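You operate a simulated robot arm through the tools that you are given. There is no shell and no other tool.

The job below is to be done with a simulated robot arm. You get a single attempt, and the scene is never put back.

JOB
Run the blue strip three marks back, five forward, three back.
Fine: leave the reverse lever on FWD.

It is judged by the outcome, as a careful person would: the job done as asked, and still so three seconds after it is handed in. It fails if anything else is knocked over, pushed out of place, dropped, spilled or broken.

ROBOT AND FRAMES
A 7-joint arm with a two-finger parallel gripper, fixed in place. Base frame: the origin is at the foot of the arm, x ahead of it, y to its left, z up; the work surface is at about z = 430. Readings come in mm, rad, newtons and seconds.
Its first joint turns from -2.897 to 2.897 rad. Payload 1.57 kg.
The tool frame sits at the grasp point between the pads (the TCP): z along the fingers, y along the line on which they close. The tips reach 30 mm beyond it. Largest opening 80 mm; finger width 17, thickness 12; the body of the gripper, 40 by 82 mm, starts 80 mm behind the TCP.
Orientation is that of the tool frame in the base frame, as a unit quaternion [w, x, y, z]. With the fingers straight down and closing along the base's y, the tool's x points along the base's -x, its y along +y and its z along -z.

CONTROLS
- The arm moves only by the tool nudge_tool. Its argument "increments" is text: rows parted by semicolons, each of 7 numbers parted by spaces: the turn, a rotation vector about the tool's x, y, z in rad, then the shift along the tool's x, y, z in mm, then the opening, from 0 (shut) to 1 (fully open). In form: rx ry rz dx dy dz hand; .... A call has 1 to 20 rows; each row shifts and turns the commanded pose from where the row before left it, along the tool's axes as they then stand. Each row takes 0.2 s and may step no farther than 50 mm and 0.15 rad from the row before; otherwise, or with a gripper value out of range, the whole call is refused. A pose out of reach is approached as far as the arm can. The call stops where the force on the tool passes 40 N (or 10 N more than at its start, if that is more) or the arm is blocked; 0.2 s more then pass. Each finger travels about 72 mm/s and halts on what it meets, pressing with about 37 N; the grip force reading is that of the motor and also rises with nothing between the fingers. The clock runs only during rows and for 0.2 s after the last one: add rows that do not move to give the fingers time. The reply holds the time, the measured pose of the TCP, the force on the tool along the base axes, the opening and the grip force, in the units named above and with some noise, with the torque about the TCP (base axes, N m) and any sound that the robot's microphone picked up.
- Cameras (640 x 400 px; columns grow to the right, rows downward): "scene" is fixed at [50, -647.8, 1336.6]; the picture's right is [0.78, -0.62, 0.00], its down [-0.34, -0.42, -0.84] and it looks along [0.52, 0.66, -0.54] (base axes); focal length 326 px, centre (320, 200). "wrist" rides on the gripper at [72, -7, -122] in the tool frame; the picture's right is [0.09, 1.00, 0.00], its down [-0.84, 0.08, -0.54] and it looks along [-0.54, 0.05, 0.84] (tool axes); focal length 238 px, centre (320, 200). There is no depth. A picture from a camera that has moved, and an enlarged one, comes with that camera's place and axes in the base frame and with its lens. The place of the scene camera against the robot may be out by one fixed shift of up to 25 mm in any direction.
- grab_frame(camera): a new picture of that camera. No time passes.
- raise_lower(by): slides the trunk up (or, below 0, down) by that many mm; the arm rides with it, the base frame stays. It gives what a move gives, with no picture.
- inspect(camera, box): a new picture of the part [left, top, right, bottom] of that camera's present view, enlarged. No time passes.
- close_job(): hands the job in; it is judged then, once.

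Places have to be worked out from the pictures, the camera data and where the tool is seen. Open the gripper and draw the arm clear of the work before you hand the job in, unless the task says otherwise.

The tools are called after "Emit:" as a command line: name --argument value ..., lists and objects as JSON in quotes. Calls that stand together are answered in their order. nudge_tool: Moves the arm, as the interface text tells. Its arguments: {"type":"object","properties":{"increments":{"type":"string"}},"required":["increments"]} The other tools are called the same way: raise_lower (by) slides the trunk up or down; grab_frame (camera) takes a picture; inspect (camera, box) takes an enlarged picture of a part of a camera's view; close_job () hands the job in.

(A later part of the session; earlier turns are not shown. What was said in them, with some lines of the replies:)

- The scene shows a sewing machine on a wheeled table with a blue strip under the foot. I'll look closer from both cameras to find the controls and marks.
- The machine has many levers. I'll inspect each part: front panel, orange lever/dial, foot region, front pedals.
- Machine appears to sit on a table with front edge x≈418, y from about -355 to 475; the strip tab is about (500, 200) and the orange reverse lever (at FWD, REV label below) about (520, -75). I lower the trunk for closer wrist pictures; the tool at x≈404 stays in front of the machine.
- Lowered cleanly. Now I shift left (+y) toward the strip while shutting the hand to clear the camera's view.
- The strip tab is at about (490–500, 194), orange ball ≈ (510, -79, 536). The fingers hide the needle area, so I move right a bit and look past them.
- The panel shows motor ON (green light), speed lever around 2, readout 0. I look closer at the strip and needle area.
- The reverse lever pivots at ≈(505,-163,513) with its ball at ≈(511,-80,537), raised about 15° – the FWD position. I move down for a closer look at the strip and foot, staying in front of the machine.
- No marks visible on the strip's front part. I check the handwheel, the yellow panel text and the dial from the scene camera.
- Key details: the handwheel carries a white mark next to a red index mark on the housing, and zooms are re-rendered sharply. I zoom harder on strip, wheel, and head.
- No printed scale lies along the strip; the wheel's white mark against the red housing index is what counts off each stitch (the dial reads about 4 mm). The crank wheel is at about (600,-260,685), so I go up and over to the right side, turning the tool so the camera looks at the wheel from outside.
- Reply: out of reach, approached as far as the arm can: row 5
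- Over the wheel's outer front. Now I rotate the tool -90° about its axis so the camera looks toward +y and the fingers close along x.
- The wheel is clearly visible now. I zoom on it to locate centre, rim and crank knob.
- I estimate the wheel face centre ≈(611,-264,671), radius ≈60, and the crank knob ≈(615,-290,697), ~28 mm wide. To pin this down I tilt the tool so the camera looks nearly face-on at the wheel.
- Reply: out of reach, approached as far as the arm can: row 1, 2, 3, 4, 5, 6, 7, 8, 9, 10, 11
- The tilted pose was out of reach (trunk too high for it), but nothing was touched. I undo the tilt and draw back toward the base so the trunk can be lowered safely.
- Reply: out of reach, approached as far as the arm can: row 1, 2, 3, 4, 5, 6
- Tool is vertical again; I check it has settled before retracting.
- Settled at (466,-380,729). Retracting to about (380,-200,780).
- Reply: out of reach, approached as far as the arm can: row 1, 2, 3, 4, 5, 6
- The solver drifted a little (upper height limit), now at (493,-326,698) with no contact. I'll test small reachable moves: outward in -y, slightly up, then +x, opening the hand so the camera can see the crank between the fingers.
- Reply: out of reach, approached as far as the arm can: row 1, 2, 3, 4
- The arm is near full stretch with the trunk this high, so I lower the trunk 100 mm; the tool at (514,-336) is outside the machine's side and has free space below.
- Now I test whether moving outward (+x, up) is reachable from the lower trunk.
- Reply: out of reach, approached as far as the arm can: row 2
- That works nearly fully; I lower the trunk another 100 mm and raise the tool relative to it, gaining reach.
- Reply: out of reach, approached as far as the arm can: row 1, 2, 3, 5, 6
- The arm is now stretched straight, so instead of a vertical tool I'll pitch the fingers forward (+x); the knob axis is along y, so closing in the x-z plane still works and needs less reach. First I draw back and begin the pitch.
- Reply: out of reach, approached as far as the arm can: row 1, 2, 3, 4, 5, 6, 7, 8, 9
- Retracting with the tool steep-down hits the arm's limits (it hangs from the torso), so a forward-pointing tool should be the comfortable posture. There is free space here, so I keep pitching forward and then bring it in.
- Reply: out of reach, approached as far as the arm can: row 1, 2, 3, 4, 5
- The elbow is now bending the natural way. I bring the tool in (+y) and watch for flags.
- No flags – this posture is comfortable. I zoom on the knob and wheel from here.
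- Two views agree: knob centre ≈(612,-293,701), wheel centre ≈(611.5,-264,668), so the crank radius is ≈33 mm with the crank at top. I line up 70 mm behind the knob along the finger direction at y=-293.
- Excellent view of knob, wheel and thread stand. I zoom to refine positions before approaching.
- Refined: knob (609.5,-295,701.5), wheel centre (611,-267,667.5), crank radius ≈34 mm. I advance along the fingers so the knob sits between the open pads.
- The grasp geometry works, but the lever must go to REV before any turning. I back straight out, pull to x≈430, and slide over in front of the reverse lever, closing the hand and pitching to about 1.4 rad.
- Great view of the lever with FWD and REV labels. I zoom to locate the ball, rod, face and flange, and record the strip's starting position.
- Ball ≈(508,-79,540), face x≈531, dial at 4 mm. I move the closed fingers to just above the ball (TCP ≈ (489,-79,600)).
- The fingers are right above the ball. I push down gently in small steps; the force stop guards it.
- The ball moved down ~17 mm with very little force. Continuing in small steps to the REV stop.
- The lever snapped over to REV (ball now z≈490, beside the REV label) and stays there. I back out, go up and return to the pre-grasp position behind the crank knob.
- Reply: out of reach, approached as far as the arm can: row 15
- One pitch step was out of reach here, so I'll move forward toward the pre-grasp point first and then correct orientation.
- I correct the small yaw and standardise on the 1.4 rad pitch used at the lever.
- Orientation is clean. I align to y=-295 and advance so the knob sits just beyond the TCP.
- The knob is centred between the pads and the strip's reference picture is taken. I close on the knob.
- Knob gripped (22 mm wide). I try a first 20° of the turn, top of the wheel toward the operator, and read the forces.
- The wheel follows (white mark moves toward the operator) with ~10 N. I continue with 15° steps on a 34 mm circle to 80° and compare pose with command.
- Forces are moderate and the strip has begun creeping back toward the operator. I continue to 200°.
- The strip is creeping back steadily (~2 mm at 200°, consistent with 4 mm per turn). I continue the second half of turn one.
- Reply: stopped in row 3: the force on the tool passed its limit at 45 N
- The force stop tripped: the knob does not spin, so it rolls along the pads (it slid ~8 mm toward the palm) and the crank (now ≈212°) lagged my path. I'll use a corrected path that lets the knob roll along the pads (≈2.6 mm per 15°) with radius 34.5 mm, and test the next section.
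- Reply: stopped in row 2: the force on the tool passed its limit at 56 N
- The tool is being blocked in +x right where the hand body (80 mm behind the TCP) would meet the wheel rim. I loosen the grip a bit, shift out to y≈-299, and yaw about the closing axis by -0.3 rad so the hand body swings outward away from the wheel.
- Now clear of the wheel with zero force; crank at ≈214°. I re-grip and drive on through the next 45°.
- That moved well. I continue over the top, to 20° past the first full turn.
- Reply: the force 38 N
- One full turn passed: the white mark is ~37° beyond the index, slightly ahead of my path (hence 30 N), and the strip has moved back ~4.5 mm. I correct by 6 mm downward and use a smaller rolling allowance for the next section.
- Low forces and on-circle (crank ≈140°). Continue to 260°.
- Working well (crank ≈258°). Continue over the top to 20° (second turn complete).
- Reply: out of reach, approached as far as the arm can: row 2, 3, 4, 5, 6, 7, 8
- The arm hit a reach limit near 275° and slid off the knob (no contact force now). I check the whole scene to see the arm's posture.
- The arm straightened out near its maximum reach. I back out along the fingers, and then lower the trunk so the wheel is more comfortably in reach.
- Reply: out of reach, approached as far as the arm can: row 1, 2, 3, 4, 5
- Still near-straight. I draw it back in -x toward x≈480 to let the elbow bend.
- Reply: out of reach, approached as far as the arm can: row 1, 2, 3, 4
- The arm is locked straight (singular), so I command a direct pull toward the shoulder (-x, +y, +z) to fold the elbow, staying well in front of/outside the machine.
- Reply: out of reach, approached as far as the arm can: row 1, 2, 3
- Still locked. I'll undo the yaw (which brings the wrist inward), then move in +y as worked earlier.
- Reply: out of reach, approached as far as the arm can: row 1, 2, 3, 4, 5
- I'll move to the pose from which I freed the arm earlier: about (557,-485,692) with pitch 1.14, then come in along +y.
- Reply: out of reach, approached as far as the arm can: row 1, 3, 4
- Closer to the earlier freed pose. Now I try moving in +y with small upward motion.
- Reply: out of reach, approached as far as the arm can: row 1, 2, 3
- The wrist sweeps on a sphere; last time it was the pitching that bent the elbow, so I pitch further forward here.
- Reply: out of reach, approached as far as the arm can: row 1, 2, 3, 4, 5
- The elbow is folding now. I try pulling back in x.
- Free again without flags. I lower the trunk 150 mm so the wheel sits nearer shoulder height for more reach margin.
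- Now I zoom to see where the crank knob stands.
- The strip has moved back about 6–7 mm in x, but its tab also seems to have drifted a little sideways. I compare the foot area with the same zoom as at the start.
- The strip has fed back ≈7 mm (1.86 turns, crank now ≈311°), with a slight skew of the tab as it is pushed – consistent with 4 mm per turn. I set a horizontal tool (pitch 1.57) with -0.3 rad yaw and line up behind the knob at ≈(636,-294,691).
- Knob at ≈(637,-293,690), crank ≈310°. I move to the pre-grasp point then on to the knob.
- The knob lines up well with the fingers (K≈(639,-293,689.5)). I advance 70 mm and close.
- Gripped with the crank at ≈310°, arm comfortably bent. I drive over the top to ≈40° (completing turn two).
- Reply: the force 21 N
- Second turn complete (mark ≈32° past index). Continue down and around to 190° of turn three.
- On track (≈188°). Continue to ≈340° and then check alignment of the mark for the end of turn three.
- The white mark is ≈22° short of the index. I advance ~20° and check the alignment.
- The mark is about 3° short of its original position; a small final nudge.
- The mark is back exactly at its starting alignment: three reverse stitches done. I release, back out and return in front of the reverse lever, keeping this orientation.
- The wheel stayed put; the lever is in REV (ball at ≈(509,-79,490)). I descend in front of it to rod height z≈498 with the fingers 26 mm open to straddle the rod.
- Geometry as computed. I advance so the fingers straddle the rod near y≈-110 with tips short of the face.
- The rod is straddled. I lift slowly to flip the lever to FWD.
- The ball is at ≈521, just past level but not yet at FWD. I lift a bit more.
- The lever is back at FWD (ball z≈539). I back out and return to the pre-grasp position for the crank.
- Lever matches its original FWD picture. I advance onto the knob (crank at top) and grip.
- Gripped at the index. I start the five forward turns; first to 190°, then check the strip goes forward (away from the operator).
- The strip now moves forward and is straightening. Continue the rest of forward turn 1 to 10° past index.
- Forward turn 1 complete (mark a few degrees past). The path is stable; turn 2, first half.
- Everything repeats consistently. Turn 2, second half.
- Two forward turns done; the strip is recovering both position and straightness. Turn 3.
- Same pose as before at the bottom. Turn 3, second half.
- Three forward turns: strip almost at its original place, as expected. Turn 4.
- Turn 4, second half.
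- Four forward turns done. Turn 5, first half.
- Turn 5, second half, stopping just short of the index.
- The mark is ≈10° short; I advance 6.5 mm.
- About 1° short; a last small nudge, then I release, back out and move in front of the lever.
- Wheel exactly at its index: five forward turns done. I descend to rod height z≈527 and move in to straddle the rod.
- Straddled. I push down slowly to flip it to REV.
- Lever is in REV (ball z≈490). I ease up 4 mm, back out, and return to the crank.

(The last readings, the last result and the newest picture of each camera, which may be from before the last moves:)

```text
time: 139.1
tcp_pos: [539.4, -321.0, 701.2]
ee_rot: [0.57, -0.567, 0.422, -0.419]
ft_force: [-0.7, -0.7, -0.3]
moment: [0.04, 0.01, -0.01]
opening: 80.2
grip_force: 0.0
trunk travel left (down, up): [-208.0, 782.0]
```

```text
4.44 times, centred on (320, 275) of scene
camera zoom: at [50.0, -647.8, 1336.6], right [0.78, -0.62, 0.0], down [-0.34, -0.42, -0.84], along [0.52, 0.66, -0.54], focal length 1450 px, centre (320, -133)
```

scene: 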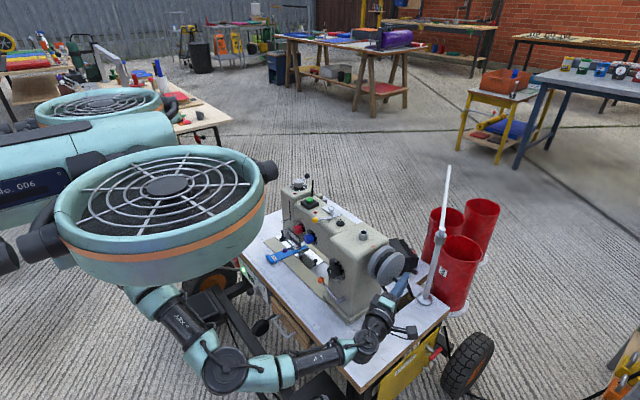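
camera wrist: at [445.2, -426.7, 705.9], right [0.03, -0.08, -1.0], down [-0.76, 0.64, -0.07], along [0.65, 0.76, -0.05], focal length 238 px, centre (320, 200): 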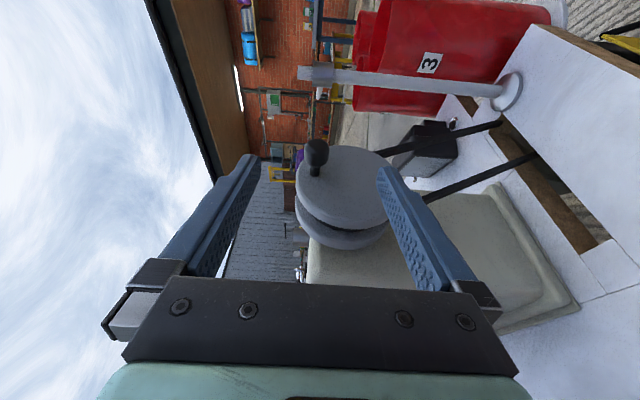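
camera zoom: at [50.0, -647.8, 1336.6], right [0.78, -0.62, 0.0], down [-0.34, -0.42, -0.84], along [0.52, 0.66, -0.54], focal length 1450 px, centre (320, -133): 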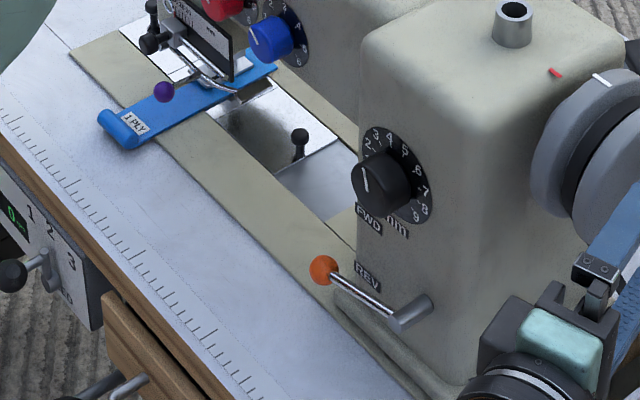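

REV confirmed, wheel still at index. I advance and grip the knob again.

Emit:
nudge_tool --increments "0 0 0 0.2 -0.4 24.8 1; 0 0 0 0.2 -0.4 24.8 1; 0 0 0 0.1 -0.5 24.7 1; 0 0 0 0 0 0 0.45; 0 0 0 0 0 0 0.2; 0 0 0 0 0 0 0; 0 0 0 0 0 0 0"

Emit:
inspect --camera "scene" --box '[380, 238, 410, 258]'

Emit:
inspect --camera "scene" --box '[264, 238, 304, 270]'

```text
time: 140.7
tcp_pos: [611.5, -301.6, 703.0]
ee_rot: [0.57, -0.567, 0.421, -0.419]
ft_force: [7.4, -1.4, 7.1]
moment: [-0.19, -0.18, 0.14]
opening: 21.7
grip_force: 34.5
trunk travel left (down, up): [-208.0, 782.0]
```

```text
16.00 times, centred on (395, 248) of scene
camera zoom: at [50.0, -647.8, 1336.6], right [0.78, -0.62, 0.0], down [-0.34, -0.42, -0.84], along [0.52, 0.66, -0.54], focal length 5218 px, centre (-880, -568)
```

zoom: 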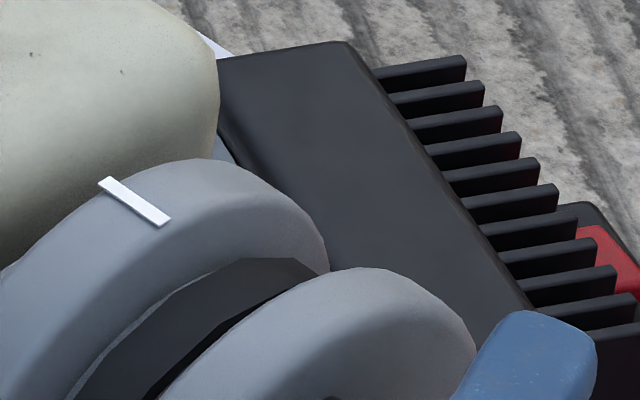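

```text
12.50 times, centred on (284, 254) of scene
camera zoom: at [50.0, -647.8, 1336.6], right [0.78, -0.62, 0.0], down [-0.34, -0.42, -0.84], along [0.52, 0.66, -0.54], focal length 4077 px, centre (770, -475)
```

zoom: 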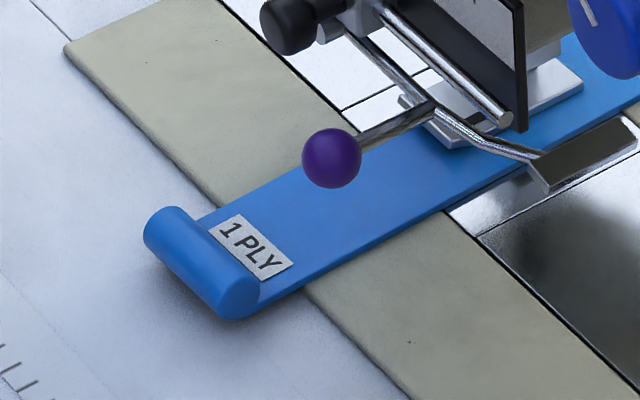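

Gripped at index. Final three reverse turns: turn 1, first half.

Emit:
nudge_tool --increments "0 0 0 -2.03 0.52 -6.55 0; 0 0 0 -2.92 2.71 -9.44 0; 0 0 0 -2.63 4.84 -8.5 0; 0 0 0 -2.18 6.64 -7.05 0; 0 0 0 -1.61 7.99 -5.21 0; 0 0 0 -0.96 8.79 -3.1 0; 0 0 0 0.5 9 1.61 0; 0 0 0 1.18 8.59 3.83 0; 0 0 0 1.81 7.6 5.86 0; 0 0 0 2.35 6.08 7.58 0; 0 0 0 2.75 4.16 8.87 0; 0 0 0 2.98 1.95 9.64 0; 0 0 0 3.04 -0.39 9.84 0"

Emit:
inspect --camera "scene" --box '[264, 238, 304, 270]'

Emit:
grab_frame --camera "wrist"

```text
time: 143.5
tcp_pos: [619.5, -299.4, 636.1]
ee_rot: [0.57, -0.566, 0.422, -0.42]
ft_force: [-4.9, -5.3, 10.7]
moment: [-0.26, -0.02, -0.06]
opening: 21.1
grip_force: 34.3
trunk travel left (down, up): [-208.0, 782.0]
```

```text
12.50 times, centred on (284, 254) of scene
camera zoom: at [50.0, -647.8, 1336.6], right [0.78, -0.62, 0.0], down [-0.34, -0.42, -0.84], along [0.52, 0.66, -0.54], focal length 4077 px, centre (770, -475)
```

zoom: 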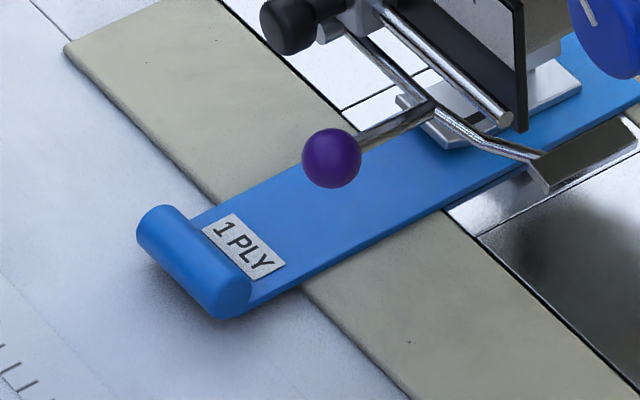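

```text
taken
camera wrist: at [523.9, -405.2, 641.2], right [0.03, -0.08, -1.0], down [-0.76, 0.64, -0.07], along [0.65, 0.76, -0.05], focal length 238 px, centre (320, 200)
```

wrist: 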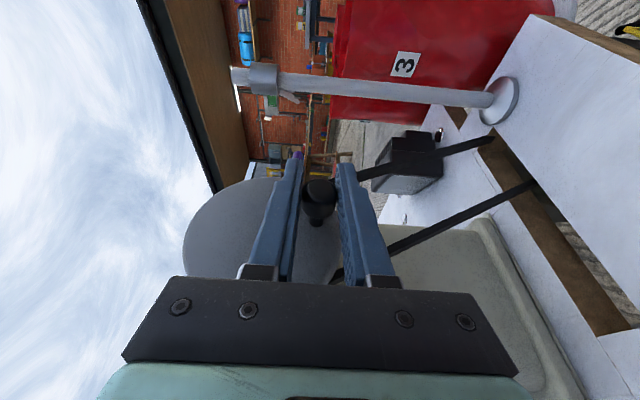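

The strip is moving back again as it should. Reverse turn 1, second half.

Emit:
nudge_tool --increments "0 0 0 2.92 -2.71 9.44 0; 0 0 0 2.63 -4.84 8.5 0; 0 0 0 2.18 -6.64 7.05 0; 0 0 0 1.61 -7.99 5.21 0; 0 0 0 0.96 -8.79 3.1 0; 0 0 0 -0.5 -9 -1.61 0; 0 0 0 -1.18 -8.59 -3.83 0; 0 0 0 -1.81 -7.6 -5.86 0; 0 0 0 -2.35 -6.08 -7.58 0; 0 0 0 -2.75 -4.16 -8.87 0; 0 0 0 -2.98 -1.95 -9.64 0; 0 0 0 -3.04 0.39 -9.84 0"

Emit:
inspect --camera "scene" --box '[340, 220, 440, 300]'

```text
time: 146.1
tcp_pos: [605.2, -299.3, 702.3]
ee_rot: [0.57, -0.568, 0.421, -0.418]
ft_force: [7.7, 0.8, 0.2]
moment: [-0.32, -0.25, 0.37]
opening: 21.5
grip_force: 34.9
trunk travel left (down, up): [-208.0, 782.0]
```

```text
5.00 times, centred on (390, 260) of scene
camera zoom: at [50.0, -647.8, 1336.6], right [0.78, -0.62, 0.0], down [-0.34, -0.42, -0.84], along [0.52, 0.66, -0.54], focal length 1631 px, centre (-30, -100)
```

zoom: 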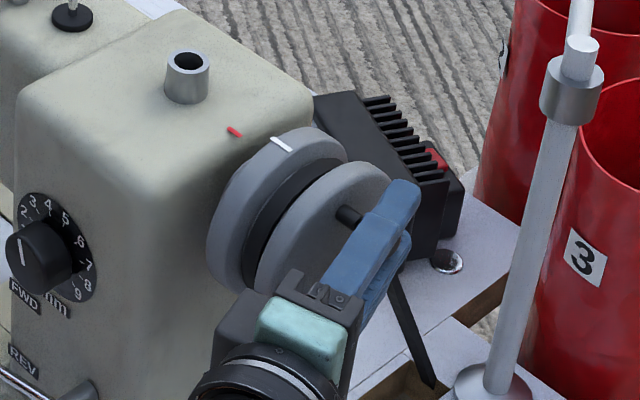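

First of the last three done (mark a few degrees past). Reverse turn 2, first half.

Emit:
nudge_tool --increments "0 0 0 -2.92 2.71 -9.44 0; 0 0 0 -2.63 4.84 -8.5 0; 0 0 0 -2.18 6.64 -7.05 0; 0 0 0 -1.61 7.99 -5.21 0; 0 0 0 -0.96 8.79 -3.1 0; 0 0 0 0.5 9 1.61 0; 0 0 0 1.18 8.59 3.83 0; 0 0 0 1.81 7.6 5.86 0; 0 0 0 2.35 6.08 7.58 0; 0 0 0 2.75 4.16 8.87 0; 0 0 0 2.98 1.95 9.64 0; 0 0 0 3.04 -0.39 9.84 0"

Emit:
grab_frame --camera "wrist"

```text
time: 148.7
tcp_pos: [619.4, -300.5, 636.4]
ee_rot: [0.569, -0.567, 0.422, -0.421]
ft_force: [-7.4, -4.2, 10.3]
moment: [-0.3, -0.03, 0.16]
opening: 20.8
grip_force: 34.4
trunk travel left (down, up): [-208.0, 782.0]
```

```text
taken
camera wrist: at [523.3, -405.4, 641.3], right [0.03, -0.08, -1.0], down [-0.76, 0.64, -0.08], along [0.65, 0.76, -0.05], focal length 238 px, centre (320, 200)
```

wrist: 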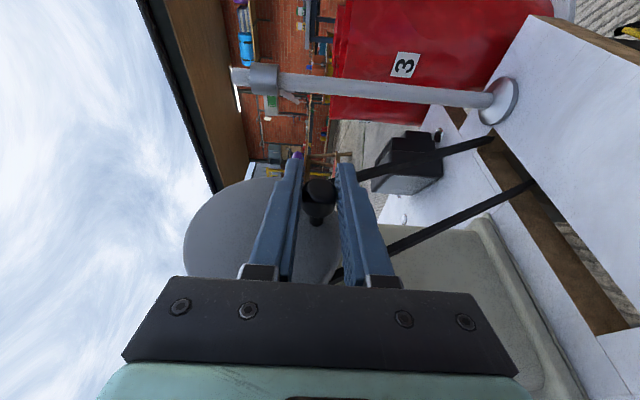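

Reverse turn 2, second half.

Emit:
nudge_tool --increments "0 0 0 2.92 -2.71 9.44 0; 0 0 0 2.63 -4.84 8.5 0; 0 0 0 2.18 -6.64 7.05 0; 0 0 0 1.61 -7.99 5.21 0; 0 0 0 0.96 -8.79 3.1 0; 0 0 0 -0.5 -9 -1.61 0; 0 0 0 -1.18 -8.59 -3.83 0; 0 0 0 -1.81 -7.6 -5.86 0; 0 0 0 -2.35 -6.08 -7.58 0; 0 0 0 -2.75 -4.16 -8.87 0; 0 0 0 -2.98 -1.95 -9.64 0; 0 0 0 -3.04 0.39 -9.84 0"

Emit:
inspect --camera "scene" --box '[340, 220, 440, 300]'

Emit:
inspect --camera "scene" --box '[264, 238, 304, 270]'

```text
time: 151.3
tcp_pos: [605.9, -299.0, 702.6]
ee_rot: [0.57, -0.568, 0.421, -0.419]
ft_force: [5.6, -1.3, 4.5]
moment: [-0.39, -0.17, 0.32]
opening: 21.5
grip_force: 34.5
trunk travel left (down, up): [-208.0, 782.0]
```

```text
5.00 times, centred on (390, 260) of scene
camera zoom: at [50.0, -647.8, 1336.6], right [0.78, -0.62, 0.0], down [-0.34, -0.42, -0.84], along [0.52, 0.66, -0.54], focal length 1631 px, centre (-30, -100)
```

zoom: 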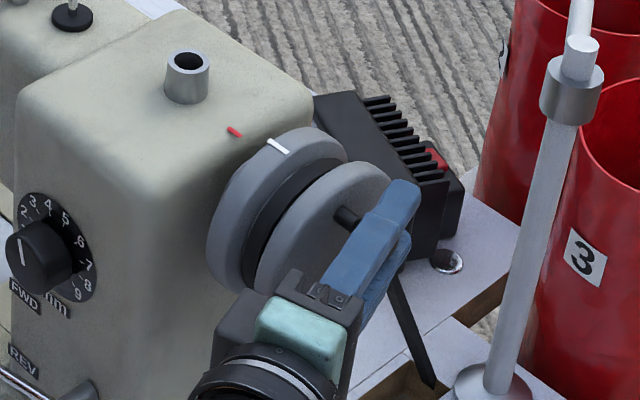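

```text
12.50 times, centred on (284, 254) of scene
camera zoom: at [50.0, -647.8, 1336.6], right [0.78, -0.62, 0.0], down [-0.34, -0.42, -0.84], along [0.52, 0.66, -0.54], focal length 4077 px, centre (770, -475)
```

zoom: 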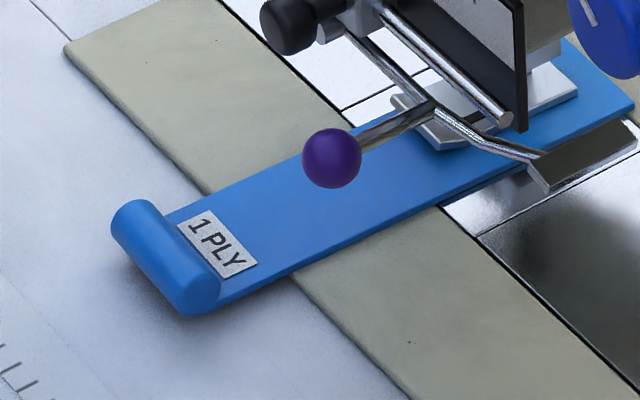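

Two done. Reverse turn 3, first half.

Emit:
nudge_tool --increments "0 0 0 -2.92 2.71 -9.44 0; 0 0 0 -2.63 4.84 -8.5 0; 0 0 0 -2.18 6.64 -7.05 0; 0 0 0 -1.61 7.99 -5.21 0; 0 0 0 -0.96 8.79 -3.1 0; 0 0 0 0.5 9 1.61 0; 0 0 0 1.18 8.59 3.83 0; 0 0 0 1.81 7.6 5.86 0; 0 0 0 2.35 6.08 7.58 0; 0 0 0 2.75 4.16 8.87 0; 0 0 0 2.98 1.95 9.64 0; 0 0 0 3.04 -0.39 9.84 0"

Emit:
grab_frame --camera "wrist"

```text
time: 153.9
tcp_pos: [619.6, -299.9, 635.9]
ee_rot: [0.569, -0.567, 0.421, -0.421]
ft_force: [-6.7, 1.1, 10.2]
moment: [-0.24, -0.11, -0.27]
opening: 21.5
grip_force: 34.9
trunk travel left (down, up): [-208.0, 782.0]
```

```text
taken
camera wrist: at [524.2, -404.9, 641.0], right [0.03, -0.08, -1.0], down [-0.76, 0.64, -0.07], along [0.65, 0.76, -0.05], focal length 238 px, centre (320, 200)
```

wrist: 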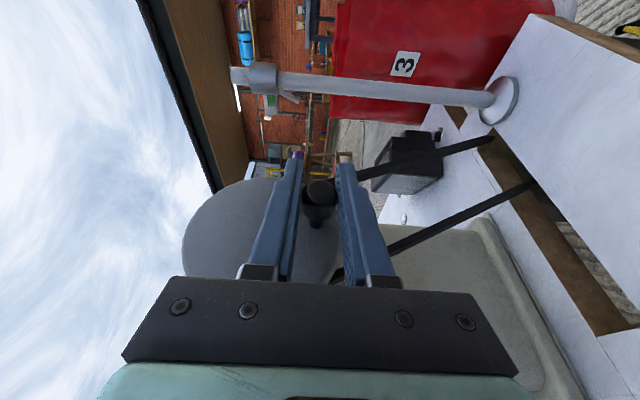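

Last half-turn, stopping just short of the index for a fine adjustment.

Emit:
nudge_tool --increments "0 0 0 2.92 -2.71 9.44 0; 0 0 0 2.63 -4.84 8.5 0; 0 0 0 2.18 -6.64 7.05 0; 0 0 0 1.61 -7.99 5.21 0; 0 0 0 0.96 -8.79 3.1 0; 0 0 0 -0.5 -9 -1.61 0; 0 0 0 -1.18 -8.59 -3.83 0; 0 0 0 -1.81 -7.6 -5.86 0; 0 0 0 -2.35 -6.08 -7.58 0; 0 0 0 -2.75 -4.16 -8.87 0; 0 0 0 -2.4 -1.7 -7.7 0; 0 0 0 0 0 0 0"

Emit:
inspect --camera "scene" --box '[380, 238, 410, 258]'

```text
time: 156.5
tcp_pos: [618.0, -300.7, 702.2]
ee_rot: [0.57, -0.566, 0.422, -0.42]
ft_force: [13.2, 1.0, 5.5]
moment: [-0.24, -0.35, -0.09]
opening: 22.3
grip_force: 34.7
trunk travel left (down, up): [-208.0, 782.0]
```

```text
16.00 times, centred on (395, 248) of scene
camera zoom: at [50.0, -647.8, 1336.6], right [0.78, -0.62, 0.0], down [-0.34, -0.42, -0.84], along [0.52, 0.66, -0.54], focal length 5218 px, centre (-880, -568)
```

zoom: 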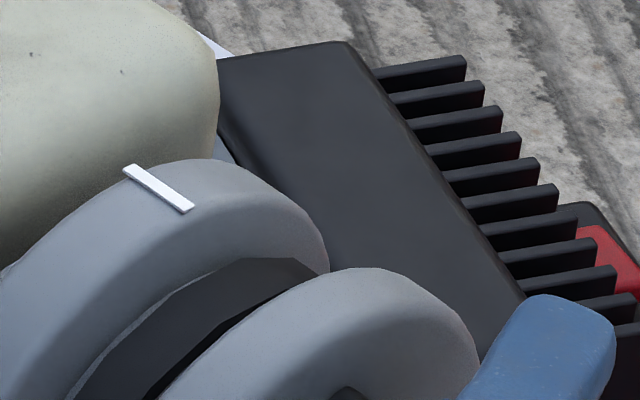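

About 7° short; advance 5.2 mm.

Emit:
nudge_tool --increments "0 0 0 -1.54 -0.2 -4.97 0; 0 0 0 0 0 0 0"

Emit:
inspect --camera "scene" --box '[380, 238, 410, 258]'

```text
time: 157.1
tcp_pos: [611.1, -299.2, 702.7]
ee_rot: [0.57, -0.567, 0.421, -0.42]
ft_force: [6.1, 1.7, 8.9]
moment: [-0.27, -0.17, 0.08]
opening: 21.7
grip_force: 35.2
trunk travel left (down, up): [-208.0, 782.0]
```

```text
16.00 times, centred on (395, 248) of scene
camera zoom: at [50.0, -647.8, 1336.6], right [0.78, -0.62, 0.0], down [-0.34, -0.42, -0.84], along [0.52, 0.66, -0.54], focal length 5218 px, centre (-880, -568)
```

zoom: 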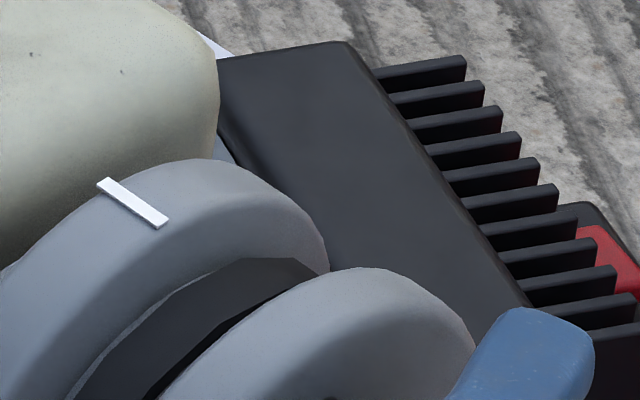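

The mark is exactly at the index: three final reverse turns done. I release, back out, and go to the lever at REV rod height.

Emit:
nudge_tool --increments "0 0 0 0 0 0 0.5; 0 0 0 0 0 0 0.9; 0 0 0 0 0 -23 1; 0 0 0 0 0 -23 1; 0 0 0 0 0 -24 1; 0 0 0 -8.9 0 -28.65 1; 0 0 0 -8.9 0 -28.65 1; 0 0 0 -8.9 0 -28.65 1; 0 0 0 -8.9 0 -28.65 0.33; 0 0 0 -39.2 0 12.1 0.33; 0 0 0 -39.2 0 12.1 0.33; 0 0 0 -39.2 0 12.1 0.33; 0 0 0 -39.2 0 12.1 0.33; 0 0 0 -39.2 0 12.1 0.33; 0 0 0 0 0 0 0.33"

Emit:
grab_frame --camera "wrist"

Emit:
inspect --camera "scene" --box '[380, 238, 410, 258]'

```text
time: 160.3
tcp_pos: [425.5, -114.9, 703.1]
ee_rot: [0.571, -0.566, 0.422, -0.419]
ft_force: [-0.3, -0.4, -0.2]
moment: [0.01, 0.01, -0.04]
opening: 26.2
grip_force: 0.1
trunk travel left (down, up): [-208.0, 782.0]
```

```text
taken
camera wrist: at [330.0, -219.4, 708.5], right [0.03, -0.08, -1.0], down [-0.76, 0.64, -0.07], along [0.65, 0.76, -0.05], focal length 238 px, centre (320, 200)
```

wrist: 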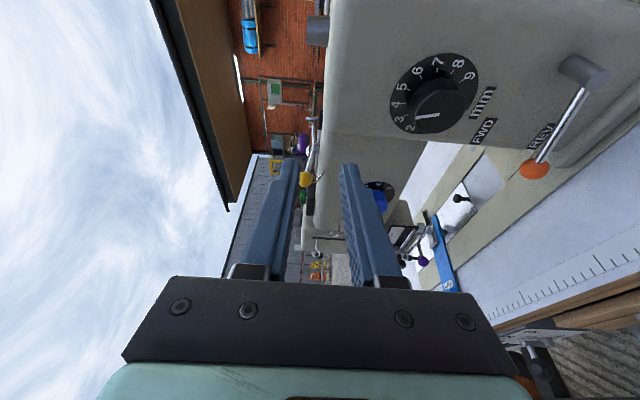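

```text
16.00 times, centred on (395, 248) of scene
camera zoom: at [50.0, -647.8, 1336.6], right [0.78, -0.62, 0.0], down [-0.34, -0.42, -0.84], along [0.52, 0.66, -0.54], focal length 5218 px, centre (-880, -568)
```

zoom: 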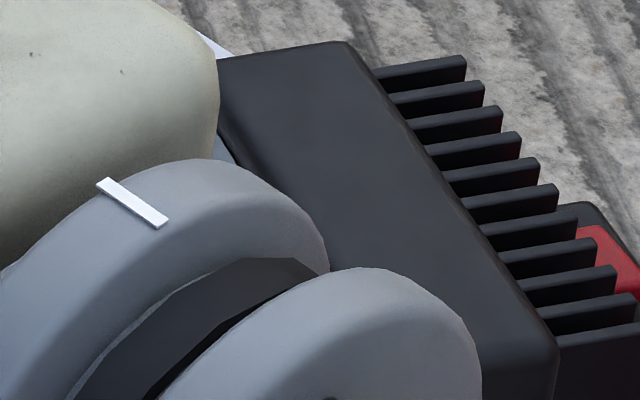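

Wheel stayed. I descend and straddle the rod at REV height.

Emit:
nudge_tool --increments "0 0 0 0 35 0 0.33; 0 0 0 0 35 0 0.33; 0 0 0 0 35 0 0.33; 0 0 0 0 35 0 0.33; 0 0 0 0 35 0 0.33; 0 0 0 0 30 0 0.33; 0 0 0 7.3 0 20.2 0.33; 0 0 0 7.3 0 20.2 0.33; 0 0 0 7.3 0 20.3 0.33; 0 0 0 0 0 0 0.33"

Emit:
grab_frame --camera "wrist"

```text
time: 162.5
tcp_pos: [489.5, -116.4, 498.1]
ee_rot: [0.57, -0.568, 0.422, -0.419]
ft_force: [-2.0, -0.6, -0.3]
moment: [-0.02, 0.0, 0.06]
opening: 26.5
grip_force: 0.1
trunk travel left (down, up): [-208.0, 782.0]
```

```text
taken
camera wrist: at [394.8, -222.0, 503.9], right [0.03, -0.08, -1.0], down [-0.76, 0.64, -0.07], along [0.65, 0.76, -0.05], focal length 238 px, centre (320, 200)
```

wrist: 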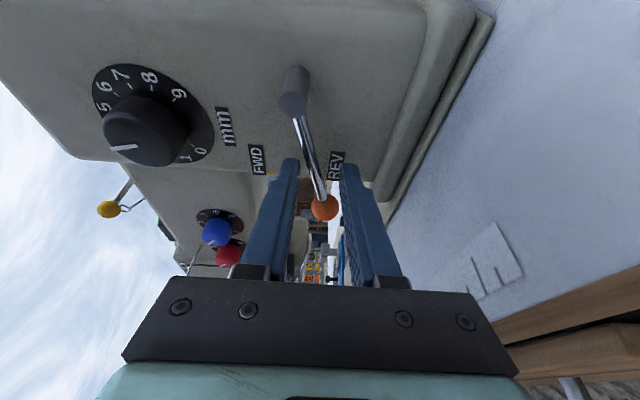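

Rod straddled again. I lift 38 mm in small steps to flip it to FWD.

Emit:
nudge_tool --increments "0 0 0 0 -5 0 0.33; 0 0 0 0 -5 0 0.33; 0 0 0 0 -5 0 0.33; 0 0 0 0 -5 0 0.33; 0 0 0 0 -5 0 0.33; 0 0 0 0 -5 0 0.33; 0 0 0 0 -4 0 0.33; 0 0 0 0 -4 0 0.33; 0 0 0 0 0 0 0.33"

Emit:
grab_frame --camera "wrist"

Emit:
inspect --camera "scene" --box '[280, 240, 380, 320]'

```text
time: 164.5
tcp_pos: [490.1, -117.5, 536.9]
ee_rot: [0.569, -0.568, 0.422, -0.42]
ft_force: [0.4, -0.1, 0.7]
moment: [-0.01, 0.04, 0.02]
opening: 26.2
grip_force: 0.1
trunk travel left (down, up): [-208.0, 782.0]
```

```text
taken
camera wrist: at [394.5, -222.1, 541.7], right [0.03, -0.08, -1.0], down [-0.76, 0.64, -0.07], along [0.65, 0.76, -0.05], focal length 238 px, centre (320, 200)
```

wrist: 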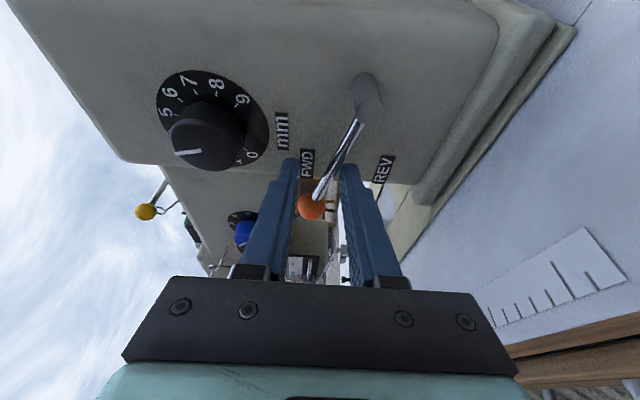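

```text
5.00 times, centred on (330, 280) of scene
camera zoom: at [50.0, -647.8, 1336.6], right [0.78, -0.62, 0.0], down [-0.34, -0.42, -0.84], along [0.52, 0.66, -0.54], focal length 1631 px, centre (270, -200)
```

zoom: 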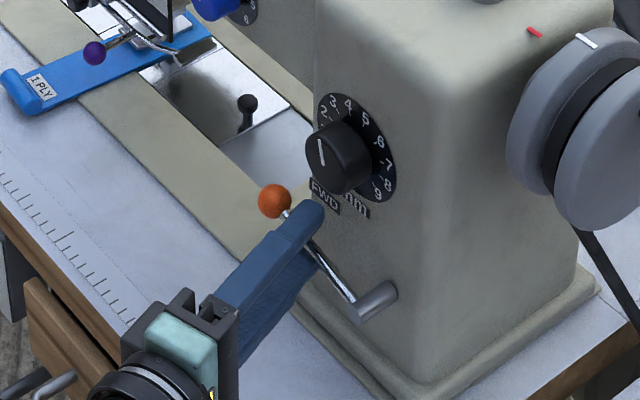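

The lever is at FWD. I back out, rise, draw the arm clear and open the gripper.

Emit:
nudge_tool --increments "0 0 0 -8 0 -21.6 0.33; 0 0 0 -8 0 -21.6 0.33; 0 0 0 -8 0 -21.6 0.33; 0 0 0 0 -33 0 0.33; 0 0 0 0 -33 0 0.33; 0 0 0 0 -33 0 0.33; 0 0 0 0 -33 0 0.6; 0 0 0 0 -30 0 1; 0 0 0 -8 0 -20 1; 0 0 0 -8 0 -20 1; 0 0 0 0 0 0 1; 0 0 0 0 0 0 1"

Emit:
grab_frame --camera "scene"

Emit:
inspect --camera "scene" --box '[220, 170, 460, 320]'

Emit:
inspect --camera "scene" --box '[264, 238, 304, 270]'

Emit:
inspect --camera "scene" --box '[380, 238, 410, 258]'

Emit:
inspect --camera "scene" --box '[310, 250, 370, 310]'

```text
time: 167.1
tcp_pos: [378.0, -111.2, 699.3]
ee_rot: [0.57, -0.567, 0.422, -0.419]
ft_force: [-0.5, 0.4, 0.4]
moment: [-0.01, 0.02, -0.03]
opening: 80.1
grip_force: 0.0
trunk travel left (down, up): [-208.0, 782.0]
```

```text
taken
```

scene: 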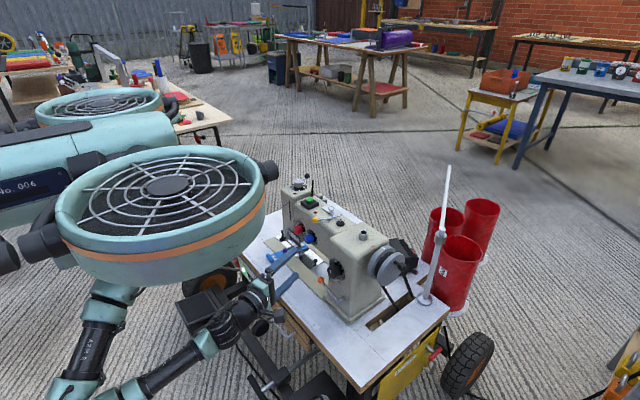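

```text
2.67 times, centred on (340, 245) of scene
camera zoom: at [50.0, -647.8, 1336.6], right [0.78, -0.62, 0.0], down [-0.34, -0.42, -0.84], along [0.52, 0.66, -0.54], focal length 870 px, centre (267, 80)
```

zoom: 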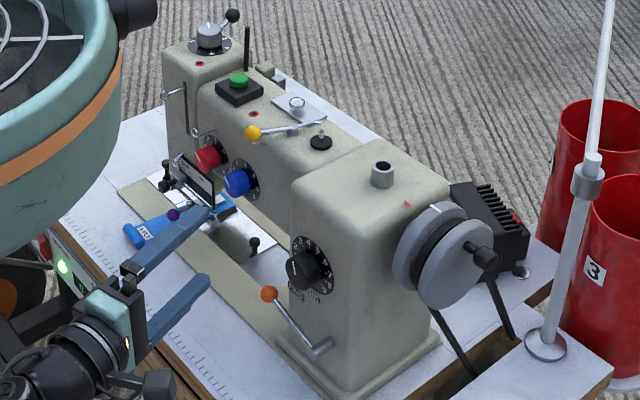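

```text
12.50 times, centred on (284, 254) of scene
camera zoom: at [50.0, -647.8, 1336.6], right [0.78, -0.62, 0.0], down [-0.34, -0.42, -0.84], along [0.52, 0.66, -0.54], focal length 4077 px, centre (770, -475)
```

zoom: 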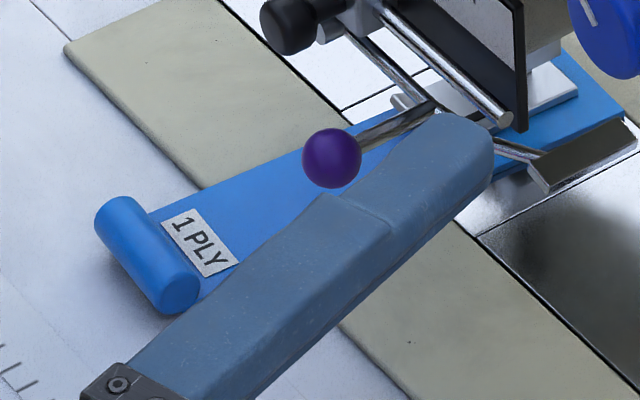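

```text
16.00 times, centred on (395, 248) of scene
camera zoom: at [50.0, -647.8, 1336.6], right [0.78, -0.62, 0.0], down [-0.34, -0.42, -0.84], along [0.52, 0.66, -0.54], focal length 5218 px, centre (-880, -568)
```

zoom: 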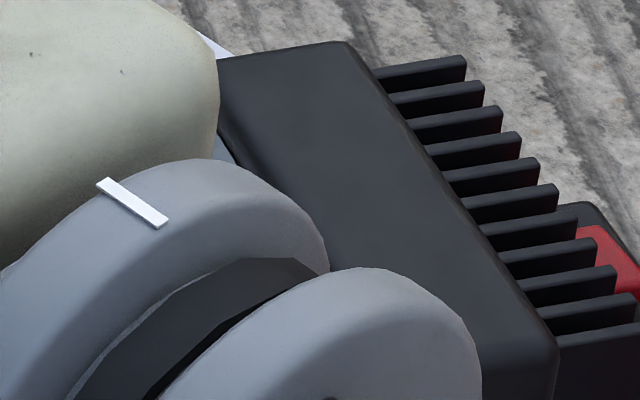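

```text
6.67 times, centred on (340, 280) of scene
camera zoom: at [50.0, -647.8, 1336.6], right [0.78, -0.62, 0.0], down [-0.34, -0.42, -0.84], along [0.52, 0.66, -0.54], focal length 2174 px, centre (187, -333)
```

zoom: 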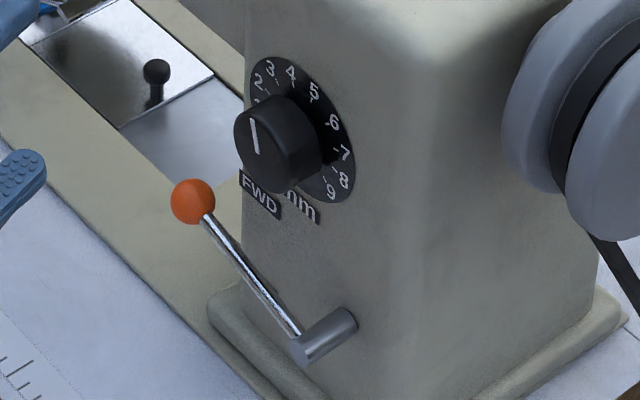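

All checks agree: three back, five forward, three back are done. The wheel is at its index, the strip sits about one stitch (≈4 mm) behind its start, and the lever is on FWD. Nothing else has moved, and the gripper is open and clear of the machine, so I hand the job in.

Emit:
close_job

```text
The job is handed in.
```

The strip has been run three marks back, five forward and three back, and the job is handed in. The reverse lever is on FWD.

- **What I counted as a mark:** no scale runs along the strip. I counted one mark each time the white line on the handwheel came round to the red line on the housing, which is one full turn. If you meant something else by "marks", the counts would not match.
- **How it was done:** I turned the handwheel by its crank, with the lever on REV for the backward turns and FWD for the forward ones. Each run ended with the white line back where it started, to within a degree or so by eye.
- **Where the strip ended up:** it sits about 4 mm back from its start. That fits a net one mark back at the 4 mm stitch length.
- **Skew:** the strip twisted a little as it was fed backwards and straightened again going forward. Its tab end finished about 6 mm to the left (+y) of where it began.
- **Rough spots:** the hand was stopped by the force limit twice, once or both times probably by the wheel rim. The arm also slipped off the crank once at the edge of its reach. I saw nothing knocked over or moved in the later pictures.

The gripper is open and in front of the machine, clear of it.
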